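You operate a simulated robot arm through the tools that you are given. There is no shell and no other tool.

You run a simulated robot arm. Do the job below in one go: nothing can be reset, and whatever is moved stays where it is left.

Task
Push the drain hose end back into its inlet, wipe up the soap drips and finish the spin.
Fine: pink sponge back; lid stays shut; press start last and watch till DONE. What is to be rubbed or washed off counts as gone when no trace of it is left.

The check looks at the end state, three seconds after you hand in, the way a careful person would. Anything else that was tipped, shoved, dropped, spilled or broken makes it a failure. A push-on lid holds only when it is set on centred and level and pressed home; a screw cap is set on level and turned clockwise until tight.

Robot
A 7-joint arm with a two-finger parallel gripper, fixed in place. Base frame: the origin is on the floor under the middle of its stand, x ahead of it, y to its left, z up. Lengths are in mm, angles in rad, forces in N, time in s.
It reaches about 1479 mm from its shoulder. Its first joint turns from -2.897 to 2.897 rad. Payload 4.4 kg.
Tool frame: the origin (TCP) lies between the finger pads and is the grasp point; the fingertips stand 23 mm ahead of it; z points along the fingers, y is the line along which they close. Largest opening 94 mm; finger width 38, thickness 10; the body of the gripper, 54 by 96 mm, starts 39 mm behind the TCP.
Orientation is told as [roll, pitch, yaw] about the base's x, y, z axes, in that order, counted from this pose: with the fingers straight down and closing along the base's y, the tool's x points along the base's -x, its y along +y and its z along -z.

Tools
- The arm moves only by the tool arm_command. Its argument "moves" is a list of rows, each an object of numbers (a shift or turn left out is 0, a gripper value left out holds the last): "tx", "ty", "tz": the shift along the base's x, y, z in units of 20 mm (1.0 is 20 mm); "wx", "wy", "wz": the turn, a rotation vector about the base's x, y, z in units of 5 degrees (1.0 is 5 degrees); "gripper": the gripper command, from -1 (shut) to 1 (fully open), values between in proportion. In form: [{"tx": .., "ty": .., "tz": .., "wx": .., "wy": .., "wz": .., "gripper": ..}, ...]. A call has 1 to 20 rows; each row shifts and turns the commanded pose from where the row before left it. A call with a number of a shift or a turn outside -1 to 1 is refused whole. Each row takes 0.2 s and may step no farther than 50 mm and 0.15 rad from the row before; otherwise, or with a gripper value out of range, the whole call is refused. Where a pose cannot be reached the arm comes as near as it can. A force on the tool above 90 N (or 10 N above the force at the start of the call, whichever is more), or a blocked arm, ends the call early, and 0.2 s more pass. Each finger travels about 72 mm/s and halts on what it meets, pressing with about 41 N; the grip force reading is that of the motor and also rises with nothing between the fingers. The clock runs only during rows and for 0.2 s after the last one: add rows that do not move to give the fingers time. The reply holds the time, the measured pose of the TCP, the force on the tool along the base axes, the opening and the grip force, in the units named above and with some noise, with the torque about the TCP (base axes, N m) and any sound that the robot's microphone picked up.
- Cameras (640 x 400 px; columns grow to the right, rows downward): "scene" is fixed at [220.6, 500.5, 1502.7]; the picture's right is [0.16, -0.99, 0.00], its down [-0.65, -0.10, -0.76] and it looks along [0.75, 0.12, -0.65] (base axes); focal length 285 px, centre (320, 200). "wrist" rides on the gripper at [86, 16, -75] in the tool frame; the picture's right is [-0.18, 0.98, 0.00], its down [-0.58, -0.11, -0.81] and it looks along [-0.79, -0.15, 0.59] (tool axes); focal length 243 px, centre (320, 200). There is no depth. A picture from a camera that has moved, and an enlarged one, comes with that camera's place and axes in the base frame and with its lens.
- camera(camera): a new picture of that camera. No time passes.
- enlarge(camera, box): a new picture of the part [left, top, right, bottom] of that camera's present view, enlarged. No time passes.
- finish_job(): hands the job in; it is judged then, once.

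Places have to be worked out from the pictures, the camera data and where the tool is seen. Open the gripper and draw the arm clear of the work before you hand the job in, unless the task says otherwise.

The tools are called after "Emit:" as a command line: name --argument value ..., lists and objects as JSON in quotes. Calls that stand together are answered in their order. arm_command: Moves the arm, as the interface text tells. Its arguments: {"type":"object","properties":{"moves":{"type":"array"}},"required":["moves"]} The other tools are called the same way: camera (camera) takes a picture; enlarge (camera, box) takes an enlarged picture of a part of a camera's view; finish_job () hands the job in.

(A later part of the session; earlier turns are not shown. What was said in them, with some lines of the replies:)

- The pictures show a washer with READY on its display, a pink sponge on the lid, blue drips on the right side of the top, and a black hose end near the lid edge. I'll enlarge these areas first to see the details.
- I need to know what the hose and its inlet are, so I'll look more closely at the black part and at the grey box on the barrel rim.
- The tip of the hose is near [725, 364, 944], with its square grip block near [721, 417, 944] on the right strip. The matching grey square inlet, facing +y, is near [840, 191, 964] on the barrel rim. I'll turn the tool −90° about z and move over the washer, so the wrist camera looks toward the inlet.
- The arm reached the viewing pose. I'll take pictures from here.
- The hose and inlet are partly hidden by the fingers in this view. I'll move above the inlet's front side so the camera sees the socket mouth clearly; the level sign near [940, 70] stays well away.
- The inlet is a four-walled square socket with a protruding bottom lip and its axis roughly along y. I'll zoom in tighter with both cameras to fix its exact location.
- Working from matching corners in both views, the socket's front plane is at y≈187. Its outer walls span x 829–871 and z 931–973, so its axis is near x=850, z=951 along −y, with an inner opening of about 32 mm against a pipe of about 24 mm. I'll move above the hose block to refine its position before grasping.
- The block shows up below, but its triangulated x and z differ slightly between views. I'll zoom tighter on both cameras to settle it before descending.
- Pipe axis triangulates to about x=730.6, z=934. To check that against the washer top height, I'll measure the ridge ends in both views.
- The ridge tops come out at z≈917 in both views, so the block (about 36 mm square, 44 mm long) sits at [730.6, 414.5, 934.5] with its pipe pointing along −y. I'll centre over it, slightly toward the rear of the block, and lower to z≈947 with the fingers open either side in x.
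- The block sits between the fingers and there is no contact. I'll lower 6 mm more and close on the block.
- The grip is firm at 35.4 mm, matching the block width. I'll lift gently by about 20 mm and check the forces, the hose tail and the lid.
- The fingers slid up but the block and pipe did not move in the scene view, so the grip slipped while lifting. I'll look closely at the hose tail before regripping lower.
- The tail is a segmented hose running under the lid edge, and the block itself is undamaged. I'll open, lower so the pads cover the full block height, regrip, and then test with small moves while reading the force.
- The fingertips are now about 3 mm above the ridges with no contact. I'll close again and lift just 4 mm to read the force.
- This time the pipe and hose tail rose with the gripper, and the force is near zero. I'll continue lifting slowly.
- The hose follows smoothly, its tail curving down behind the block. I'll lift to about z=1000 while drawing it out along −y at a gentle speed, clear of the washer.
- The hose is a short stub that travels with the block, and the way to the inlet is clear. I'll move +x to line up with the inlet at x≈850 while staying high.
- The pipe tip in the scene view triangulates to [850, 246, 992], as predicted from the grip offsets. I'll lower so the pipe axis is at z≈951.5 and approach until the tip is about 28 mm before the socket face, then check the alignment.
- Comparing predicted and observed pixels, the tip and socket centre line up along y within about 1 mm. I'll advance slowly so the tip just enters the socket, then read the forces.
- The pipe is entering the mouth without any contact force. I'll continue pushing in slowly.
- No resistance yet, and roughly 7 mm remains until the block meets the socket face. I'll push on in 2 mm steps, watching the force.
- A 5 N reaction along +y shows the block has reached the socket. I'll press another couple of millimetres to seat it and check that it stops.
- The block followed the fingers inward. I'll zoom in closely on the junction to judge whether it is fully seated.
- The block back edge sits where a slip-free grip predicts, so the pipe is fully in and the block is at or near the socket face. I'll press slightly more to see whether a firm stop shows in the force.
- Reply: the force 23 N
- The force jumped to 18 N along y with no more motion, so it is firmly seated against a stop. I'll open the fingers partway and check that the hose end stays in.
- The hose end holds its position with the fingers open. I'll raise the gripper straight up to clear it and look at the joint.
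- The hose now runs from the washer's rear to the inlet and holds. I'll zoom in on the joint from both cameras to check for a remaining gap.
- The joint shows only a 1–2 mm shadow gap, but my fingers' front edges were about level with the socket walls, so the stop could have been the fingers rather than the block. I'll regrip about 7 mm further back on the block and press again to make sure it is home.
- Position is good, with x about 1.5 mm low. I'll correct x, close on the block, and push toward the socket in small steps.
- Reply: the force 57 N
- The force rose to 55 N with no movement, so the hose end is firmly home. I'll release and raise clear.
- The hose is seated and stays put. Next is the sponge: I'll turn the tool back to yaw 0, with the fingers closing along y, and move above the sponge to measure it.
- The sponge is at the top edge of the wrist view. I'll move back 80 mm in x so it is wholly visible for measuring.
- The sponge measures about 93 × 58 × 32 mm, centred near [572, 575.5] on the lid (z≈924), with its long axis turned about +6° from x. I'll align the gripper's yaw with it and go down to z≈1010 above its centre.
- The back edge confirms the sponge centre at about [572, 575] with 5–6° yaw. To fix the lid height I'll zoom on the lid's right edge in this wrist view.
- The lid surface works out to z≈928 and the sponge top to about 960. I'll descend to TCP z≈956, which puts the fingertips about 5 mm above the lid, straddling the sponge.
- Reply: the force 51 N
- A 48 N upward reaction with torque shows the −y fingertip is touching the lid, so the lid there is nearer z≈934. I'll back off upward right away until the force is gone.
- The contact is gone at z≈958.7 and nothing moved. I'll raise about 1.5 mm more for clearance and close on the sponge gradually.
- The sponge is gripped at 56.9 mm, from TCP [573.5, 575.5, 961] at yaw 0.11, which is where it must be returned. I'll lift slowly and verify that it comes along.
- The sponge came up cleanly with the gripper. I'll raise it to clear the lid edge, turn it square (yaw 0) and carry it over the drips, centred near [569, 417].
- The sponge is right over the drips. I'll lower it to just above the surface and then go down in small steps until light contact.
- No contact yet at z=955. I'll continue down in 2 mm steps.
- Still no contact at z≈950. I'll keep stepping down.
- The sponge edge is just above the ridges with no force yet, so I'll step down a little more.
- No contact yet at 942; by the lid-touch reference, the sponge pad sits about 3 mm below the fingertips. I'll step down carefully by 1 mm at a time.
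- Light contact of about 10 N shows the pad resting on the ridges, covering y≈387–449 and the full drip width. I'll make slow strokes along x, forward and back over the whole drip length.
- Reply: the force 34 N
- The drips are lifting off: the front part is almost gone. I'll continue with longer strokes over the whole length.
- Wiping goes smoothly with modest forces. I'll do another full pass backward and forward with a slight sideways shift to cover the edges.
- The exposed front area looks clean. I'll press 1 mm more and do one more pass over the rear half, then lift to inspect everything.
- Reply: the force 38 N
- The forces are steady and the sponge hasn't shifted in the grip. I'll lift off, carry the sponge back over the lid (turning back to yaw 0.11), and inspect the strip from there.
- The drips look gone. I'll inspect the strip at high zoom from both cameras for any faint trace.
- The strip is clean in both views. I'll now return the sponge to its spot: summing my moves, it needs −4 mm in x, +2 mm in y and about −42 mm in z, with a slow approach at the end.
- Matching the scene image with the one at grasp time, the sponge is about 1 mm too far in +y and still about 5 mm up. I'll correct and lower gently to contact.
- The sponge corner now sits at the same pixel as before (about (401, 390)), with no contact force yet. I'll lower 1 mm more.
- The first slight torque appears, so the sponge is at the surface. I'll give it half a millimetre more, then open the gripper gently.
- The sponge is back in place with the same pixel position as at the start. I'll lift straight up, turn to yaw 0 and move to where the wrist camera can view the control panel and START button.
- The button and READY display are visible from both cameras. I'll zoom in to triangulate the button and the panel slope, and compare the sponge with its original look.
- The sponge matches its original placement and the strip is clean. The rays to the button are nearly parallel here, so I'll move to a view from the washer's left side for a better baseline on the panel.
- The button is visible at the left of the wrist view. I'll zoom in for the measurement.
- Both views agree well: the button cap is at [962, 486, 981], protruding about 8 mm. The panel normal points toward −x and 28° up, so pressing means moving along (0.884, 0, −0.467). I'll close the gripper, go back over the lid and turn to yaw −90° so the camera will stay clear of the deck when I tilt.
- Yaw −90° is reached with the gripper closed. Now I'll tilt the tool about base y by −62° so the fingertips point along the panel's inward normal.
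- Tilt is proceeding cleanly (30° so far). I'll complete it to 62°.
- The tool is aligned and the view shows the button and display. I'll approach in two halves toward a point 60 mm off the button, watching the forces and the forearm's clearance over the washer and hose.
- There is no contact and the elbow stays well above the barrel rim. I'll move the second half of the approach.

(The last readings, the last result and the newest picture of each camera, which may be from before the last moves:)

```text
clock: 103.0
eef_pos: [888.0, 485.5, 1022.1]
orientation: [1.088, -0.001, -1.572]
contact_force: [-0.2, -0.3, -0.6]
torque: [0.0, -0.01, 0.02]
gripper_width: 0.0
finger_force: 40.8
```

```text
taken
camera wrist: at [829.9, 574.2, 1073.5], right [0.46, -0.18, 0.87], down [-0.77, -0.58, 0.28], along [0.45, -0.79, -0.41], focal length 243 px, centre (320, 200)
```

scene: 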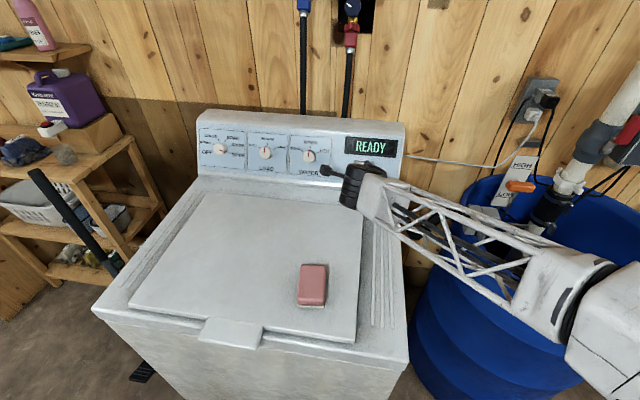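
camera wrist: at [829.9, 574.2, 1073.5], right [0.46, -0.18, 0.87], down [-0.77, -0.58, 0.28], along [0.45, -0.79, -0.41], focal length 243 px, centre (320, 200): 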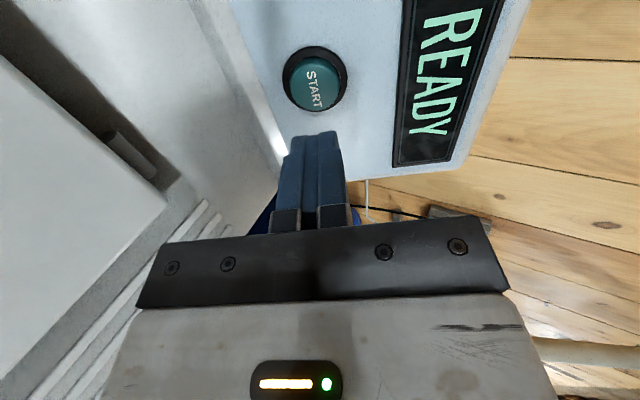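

The fingertips, at about (320, 148), are lined up below the button in the wrist view. I'll zoom in to check the lateral alignment precisely.

Emit:
enlarge --camera "wrist" --box '[260, 30, 380, 210]'

Emit:
enlarge --camera "scene" --box '[310, 130, 420, 220]'

```text
2.22 times, centred on (320, 120) of wrist
camera zoom: at [829.9, 574.2, 1073.5], right [0.46, -0.18, 0.87], down [-0.77, -0.58, 0.28], along [0.45, -0.79, -0.41], focal length 539 px, centre (320, 378)
```

zoom: 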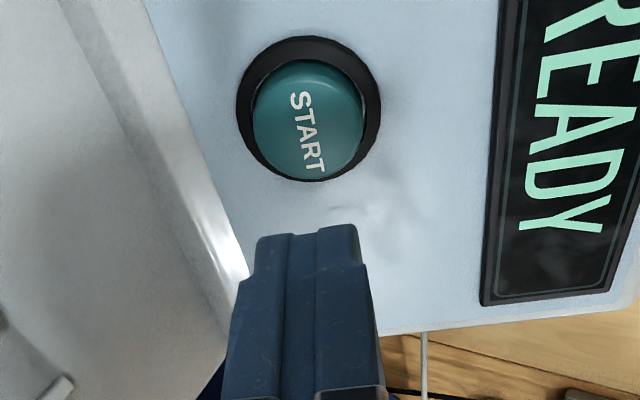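

```text
4.44 times, centred on (365, 175) of scene
camera zoom: at [220.6, 500.5, 1502.7], right [0.16, -0.99, 0.0], down [-0.65, -0.1, -0.76], along [0.75, 0.12, -0.65], focal length 1266 px, centre (120, 311)
```

zoom: 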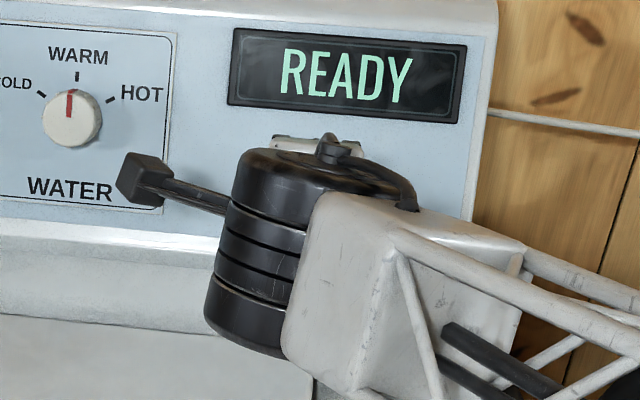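

The projected and observed button centres agree within about 1 mm, with the aim needing just a 2 mm shift down-panel. I'll correct that and advance about 50 mm along the normal.

Emit:
arm_command --moves '[{"tx": -0.045, "tz": -0.09}, {"tx": 0.443, "tz": -0.232}, {"tx": 0.443, "tz": -0.232}, {"tx": 0.443, "tz": -0.232}, {"tx": 0.443, "tz": -0.232}, {"tx": 0.443, "tz": -0.232}, {"tx": 0}]'

Emit:
enlarge --camera "wrist" --box '[240, 60, 400, 210]'

Emit:
camera --camera "scene"

```text
clock: 104.6
eef_pos: [931.1, 485.0, 998.2]
orientation: [1.088, 0.0, -1.572]
contact_force: [-0.3, 0.6, 0.3]
torque: [0.0, -0.01, 0.05]
gripper_width: 0.0
finger_force: 40.9
```

```text
2.67 times, centred on (320, 135) of wrist
camera zoom: at [873.5, 574.1, 1049.6], right [0.46, -0.18, 0.87], down [-0.77, -0.58, 0.28], along [0.45, -0.79, -0.41], focal length 647 px, centre (320, 373)
```

zoom: 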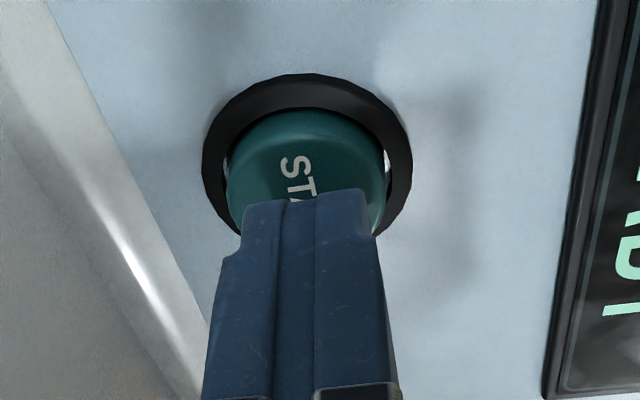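

```text
taken
```

scene: 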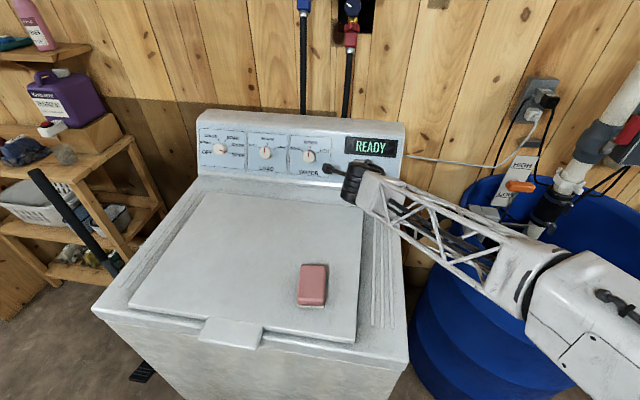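

The fingertips are centred on the cap with about 12 mm to go. I'll advance 9 mm and then use small steps.

Emit:
arm_command --moves '[{"tx": 0.2, "tz": -0.105}, {"tx": 0.2, "tz": -0.105}, {"tx": 0}]'

Emit:
enlarge --camera "wrist" --box '[240, 60, 400, 210]'

```text
clock: 105.4
eef_pos: [939.1, 485.3, 994.1]
orientation: [1.087, 0.0, -1.572]
contact_force: [-0.3, -0.5, -0.2]
torque: [-0.01, 0.0, -0.01]
gripper_width: 0.0
finger_force: 40.7
```

```text
2.67 times, centred on (320, 135) of wrist
camera zoom: at [881.5, 574.2, 1045.4], right [0.46, -0.18, 0.87], down [-0.77, -0.58, 0.28], along [0.45, -0.79, -0.41], focal length 647 px, centre (320, 373)
```

zoom: 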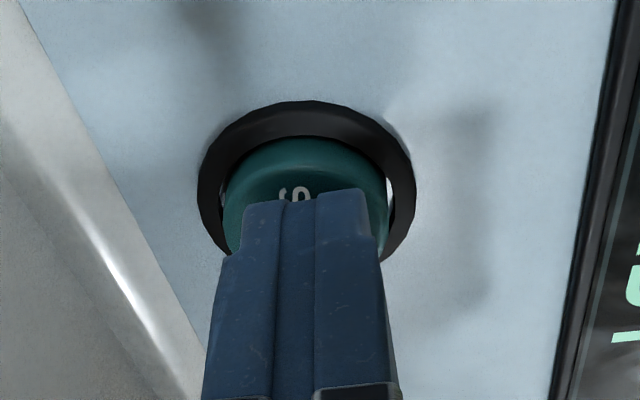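

No contact yet, and about 3 mm remains. I'll advance 2 mm per step now and watch for the force or a click.

Emit:
arm_command --moves '[{"tx": 0.089, "tz": -0.046}, {"tx": 0.089, "tz": -0.046}, {"tx": 0}]'

Emit:
enlarge --camera "scene" --box '[330, 120, 420, 180]'

```text
clock: 106.2
eef_pos: [943.2, 485.5, 992.4]
orientation: [1.086, -0.001, -1.574]
contact_force: [-2.3, 0.2, 1.2]
torque: [0.02, 0.01, 0.01]
gripper_width: 0.0
finger_force: 40.7
```

```text
6.67 times, centred on (375, 150) of scene
camera zoom: at [220.6, 500.5, 1502.7], right [0.16, -0.99, 0.0], down [-0.65, -0.1, -0.76], along [0.75, 0.12, -0.65], focal length 1898 px, centre (-47, 533)
```

zoom: 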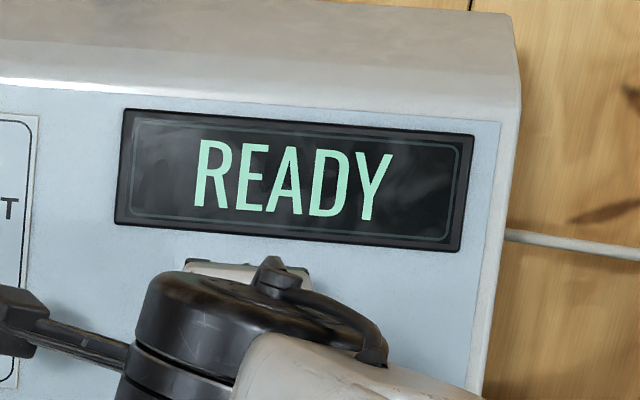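

A 2.6 N force along the normal shows the cap is touched and starting to move. I'll press further in 2 mm steps.

Emit:
arm_command --moves '[{"tx": 0.089, "tz": -0.046}, {"tx": 0.089, "tz": -0.046}, {"tx": 0}]'

Emit:
enlarge --camera "scene" --box '[330, 120, 420, 180]'

```text
clock: 107.0
eef_pos: [946.3, 485.6, 990.7]
orientation: [1.087, 0.0, -1.571]
contact_force: [-8.1, -2.5, 2.3]
torque: [-0.01, 0.05, -0.02]
gripper_width: 0.1
finger_force: 41.2
heard: click
```

```text
6.67 times, centred on (375, 150) of scene
camera zoom: at [220.6, 500.5, 1502.7], right [0.16, -0.99, 0.0], down [-0.65, -0.1, -0.76], along [0.75, 0.12, -0.65], focal length 1898 px, centre (-47, 533)
```

zoom: 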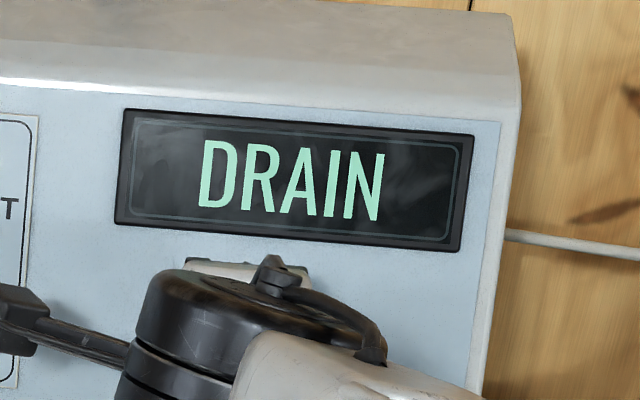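

The click was heard and the display now shows DRAIN, so the cycle has started. I'll back straight off the button along the normal.

Emit:
arm_command --moves '[{"tx": -0.2, "tz": 0.105}, {"tx": -0.44, "tz": 0.23}, {"tx": -0.44, "tz": 0.23}, {"tx": -0.44, "tz": 0.23}, {"tx": -0.44, "tz": 0.23}, {"tx": -0.44, "tz": 0.23}, {"tx": 0}]'

Emit:
camera --camera "scene"

Emit:
camera --camera "wrist"

```text
clock: 108.6
eef_pos: [898.7, 484.2, 1016.2]
orientation: [1.088, 0.0, -1.572]
contact_force: [0.7, -0.4, 0.7]
torque: [-0.03, 0.01, -0.02]
gripper_width: 0.0
finger_force: 41.5
```

```text
taken
```

scene: 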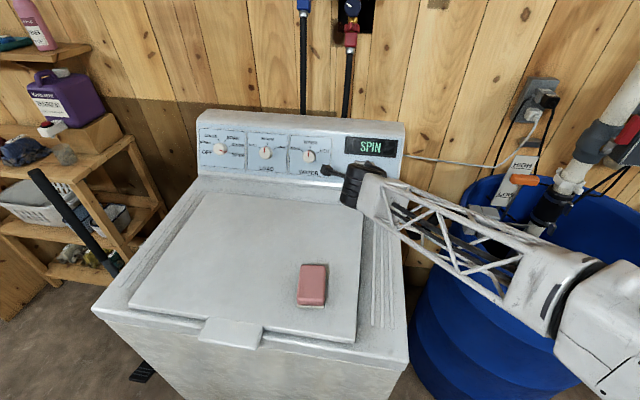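

```text
taken
camera wrist: at [840.7, 573.3, 1066.5], right [0.46, -0.18, 0.87], down [-0.77, -0.58, 0.28], along [0.45, -0.79, -0.41], focal length 243 px, centre (320, 200)
```

wrist: 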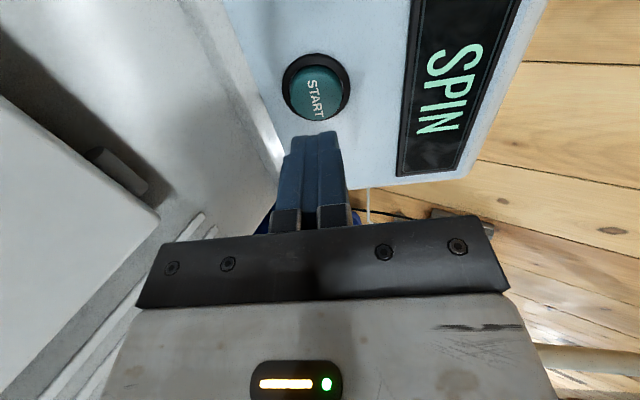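

The display shows SPIN. I'll retreat along the reverse approach path while the machine runs and keep checking the display.

Emit:
arm_command --moves '[{"tx": -0.6, "ty": 0.1, "tz": 0.78}, {"tx": -0.6, "ty": 0.1, "tz": 0.78}, {"tx": -0.6, "ty": 0.1, "tz": 0.78}, {"tx": -0.6, "ty": 0.1, "tz": 0.78}, {"tx": -0.6, "ty": 0.1, "tz": 0.78}, {"tx": -0.6, "ty": 0.1, "tz": 0.78}, {"tx": -0.6, "ty": 0.1, "tz": 0.78}, {"tx": -0.6, "ty": 0.1, "tz": 0.78}, {"tx": 0}]'

Emit:
camera --camera "scene"

Emit:
camera --camera "wrist"

```text
clock: 110.6
eef_pos: [802.1, 502.4, 1140.3]
orientation: [1.088, 0.0, -1.572]
contact_force: [-0.1, -0.3, -0.3]
torque: [0.01, -0.01, -0.03]
gripper_width: 0.0
finger_force: 40.9
```

```text
taken
```

scene: 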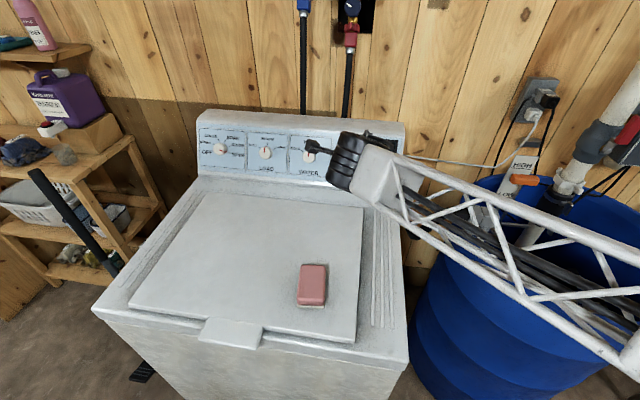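

```text
taken
camera wrist: at [744.6, 591.5, 1191.3], right [0.46, -0.18, 0.87], down [-0.77, -0.58, 0.28], along [0.45, -0.79, -0.41], focal length 243 px, centre (320, 200)
```

wrist: 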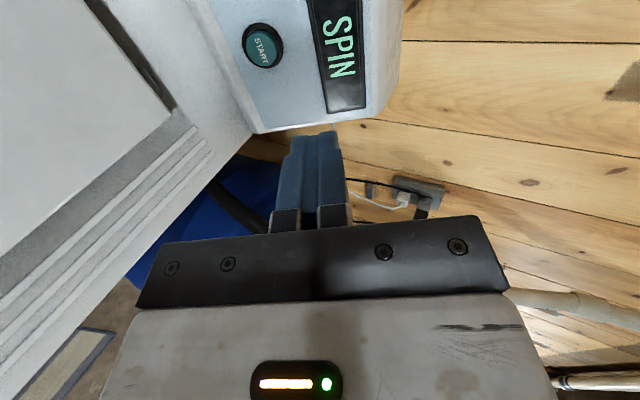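

It is still spinning. I'll undo the tilt and open the gripper while time runs, then check again.

Emit:
arm_command --moves '[{"wy": 1, "gripper": -1}, {"wy": 1}, {"wy": 1}, {"wy": 1}, {"wy": 1}, {"wy": 1}, {"wy": 1}, {"wy": 1}, {"wy": 1}, {"wy": 1}, {"wy": 1}, {"wy": 1}, {"wy": 0.44}, {"gripper": 1}, {"gripper": 1}, {"gripper": 1}]'

Emit:
camera --camera "scene"

```text
clock: 114.0
eef_pos: [803.9, 501.7, 1140.1]
orientation: [0.002, -0.002, -1.571]
contact_force: [-0.5, 0.6, -0.1]
torque: [0.01, -0.03, 0.01]
gripper_width: 94.0
finger_force: 0.1
```

```text
taken
```

scene: 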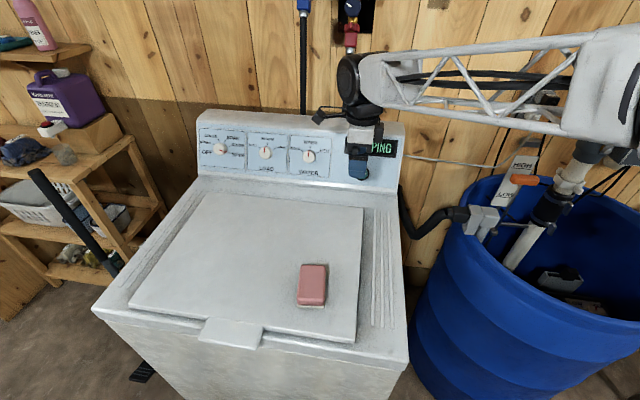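

The display now ends in "…PING" but it's partly hidden by the gripper. I'll move the arm back toward its starting place, turning to yaw 0, so the whole display is visible.

Emit:
enlarge --camera "scene" --box '[330, 120, 420, 200]'

Emit:
arm_command --moves '[{"tz": 0.5, "tx": -0.4, "gripper": 1}, {"tz": 0.5, "tx": -0.4, "ty": -0.6, "wz": 1}, {"tz": 0.5, "tx": -0.4, "ty": -0.6, "wz": 1}, {"tz": 0.4, "tx": -0.4, "ty": -0.6, "wz": 1}, {"tz": 0.4, "tx": -0.4, "ty": -0.6, "wz": 1}, {"tz": 0.4, "tx": -0.4, "ty": -0.6, "wz": 1}, {"tz": 0.4, "tx": -0.4, "ty": -0.6, "wz": 1}, {"tz": 0.4, "tx": -0.4, "ty": -0.6, "wz": 1}, {"tz": 0.4, "tx": -0.4, "ty": -0.6, "wz": 1}, {"tz": 0.4, "tx": -0.4, "ty": -0.6, "wz": 1}, {"tz": 0.4, "tx": -0.4, "ty": -0.6, "wz": 1}, {"tz": 0.3, "tx": -0.4, "ty": -0.6, "wz": 1}, {"tz": 0.3, "tx": -0.4, "ty": -0.6, "wz": 1}, {"tz": 0.3, "tx": -0.4, "ty": -0.6, "wz": 1}, {"tz": 0.2, "tx": -0.4, "ty": -0.6, "wz": 1}, {"tx": -0.4, "ty": -0.6, "wz": 1}, {"tx": -0.4, "ty": -0.6, "wz": 1}, {"tx": -0.4, "ty": -0.6, "wz": 1}, {"tx": -0.4, "ty": -0.4, "wz": 1}, {"tx": 0}]'

Emit:
camera --camera "scene"

Emit:
enlarge --camera "scene" --box '[330, 120, 420, 200]'

```text
5.00 times, centred on (375, 160) of scene
camera zoom: at [220.6, 500.5, 1502.7], right [0.16, -0.99, 0.0], down [-0.65, -0.1, -0.76], along [0.75, 0.12, -0.65], focal length 1424 px, centre (45, 400)
```

zoom: 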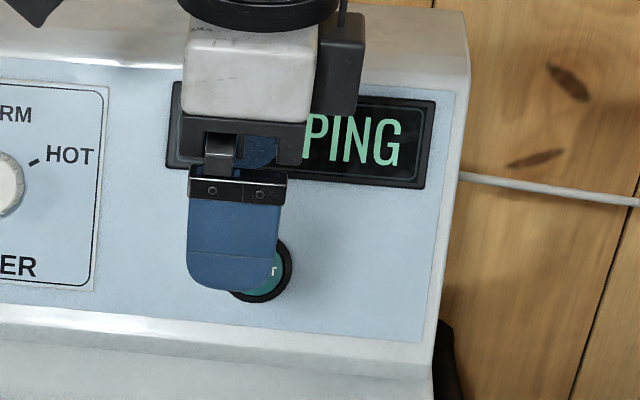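

```text
clock: 118.2
eef_pos: [648.1, 289.0, 1257.1]
orientation: [0.001, -0.002, -0.001]
contact_force: [0.5, -0.6, 0.6]
torque: [0.02, 0.0, -0.03]
gripper_width: 93.7
finger_force: 0.1
```

```text
taken
```

scene: 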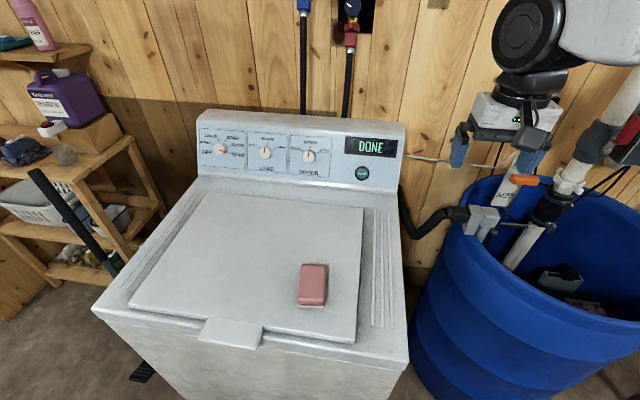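

```text
5.00 times, centred on (375, 160) of scene
camera zoom: at [220.6, 500.5, 1502.7], right [0.16, -0.99, 0.0], down [-0.65, -0.1, -0.76], along [0.75, 0.12, -0.65], focal length 1424 px, centre (45, 400)
```

zoom: 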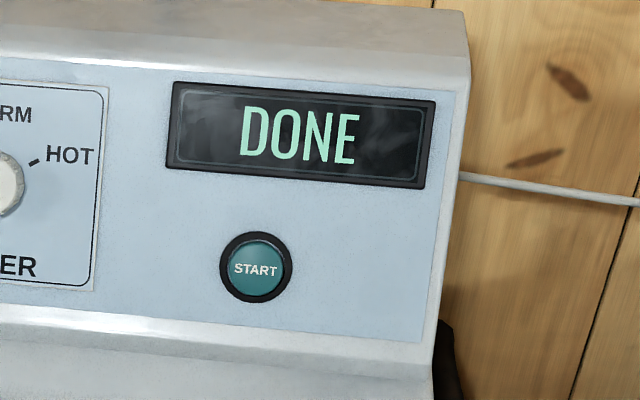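

The display reads DONE. Before handing in, I'll do a last close check of the hose joint, the strip, the sponge, the lid and the barrel.

Emit:
enlarge --camera "scene" --box '[390, 170, 560, 270]'

Emit:
enlarge --camera "scene" --box '[280, 200, 440, 340]'

Emit:
enlarge --camera "scene" --box '[430, 60, 640, 330]'

Emit:
camera --camera "wrist"

Emit:
enlarge --camera "wrist" --box '[80, 0, 320, 220]'

```text
3.76 times, centred on (475, 220) of scene
camera zoom: at [220.6, 500.5, 1502.7], right [0.16, -0.99, 0.0], down [-0.65, -0.1, -0.76], along [0.75, 0.12, -0.65], focal length 1072 px, centre (-264, 125)
```

zoom: 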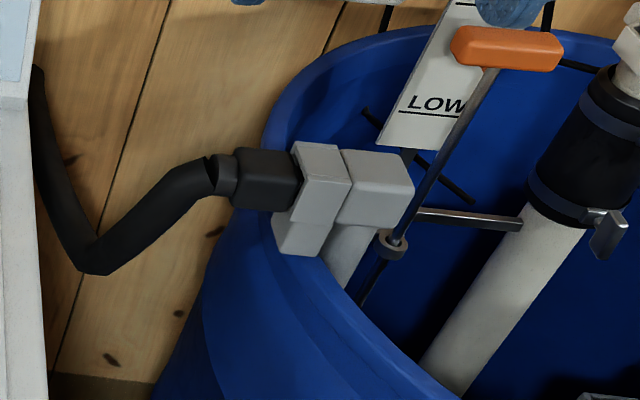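

```text
2.86 times, centred on (360, 270) of scene
camera zoom: at [220.6, 500.5, 1502.7], right [0.16, -0.99, 0.0], down [-0.65, -0.1, -0.76], along [0.75, 0.12, -0.65], focal length 814 px, centre (206, 0)
```

zoom: 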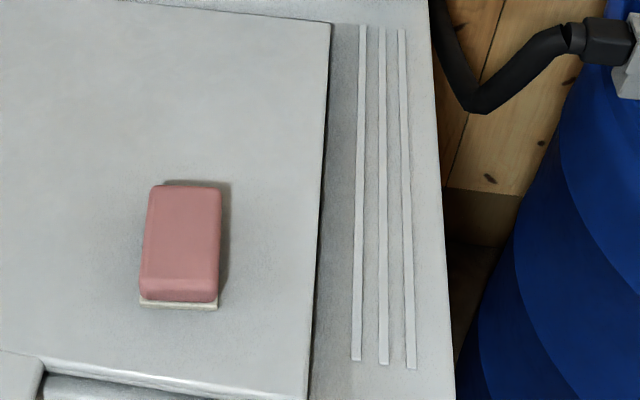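

```text
1.48 times, centred on (535, 195) of scene
camera zoom: at [220.6, 500.5, 1502.7], right [0.16, -0.99, 0.0], down [-0.65, -0.1, -0.76], along [0.75, 0.12, -0.65], focal length 422 px, centre (2, 207)
```

zoom: 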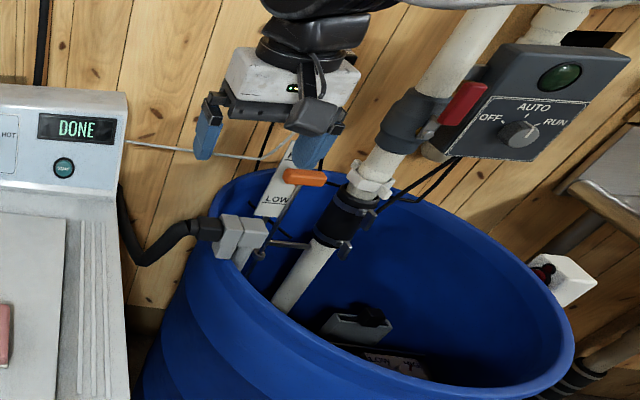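

```text
taken
camera wrist: at [562.6, 308.0, 1332.6], right [0.18, 0.98, 0.0], down [0.58, -0.11, 0.81], along [0.79, -0.15, -0.59], focal length 243 px, centre (320, 200)
```

wrist: 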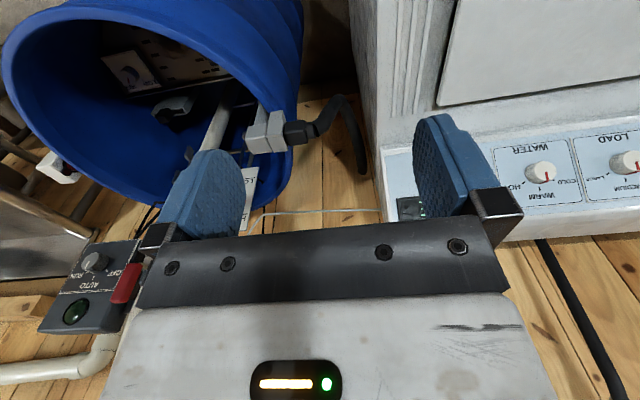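

```text
1.82 times, centred on (200, 110) of wrist
camera zoom: at [562.6, 308.0, 1332.6], right [0.18, 0.98, 0.0], down [0.58, -0.11, 0.81], along [0.79, -0.15, -0.59], focal length 441 px, centre (538, 364)
```

zoom: 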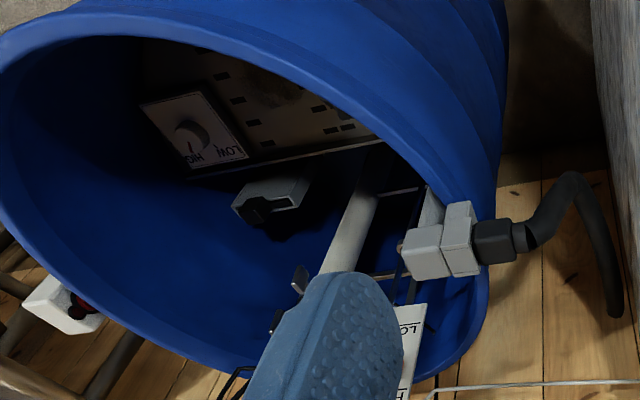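

Everything checks out:
- **Hose:** the end is seated in its inlet.
- **Drips:** the strip is clean, with no trace left.
- **Sponge:** it's back in its original place.
- **Lid:** it stayed shut.
- **Spin:** the display reads DONE.

The gripper is open and the arm is clear at its starting place, so I'm handing in the job.

Emit:
finish_job

```text
The job is handed in.
```

The job is done and handed in; the display read DONE before I finished.

- **Hose:** the drain hose end is pushed fully into the grey inlet on the barrel rim. It held firm when I pressed it with about 55 N. My first grip on it slipped before it moved, so I regripped lower.
- **Soap drips:** I wiped the strip on the right of the washer top until no trace showed in either camera.
- **Sponge:** the pink sponge is back in its original spot and angle on the lid, to within about a millimetre.
- **Lid:** it stayed shut. One fingertip pressed on it with about 48 N while I was lining up to grip the sponge. I backed off and saw no movement or mark.
- **Spin:** I pressed START last. The display went from DRAIN to SPIN and, after another stage, to DONE. The orange level marker on the barrel rose slightly during the cycle, and I saw no leak.

The gripper is open and the arm is back near where it started.
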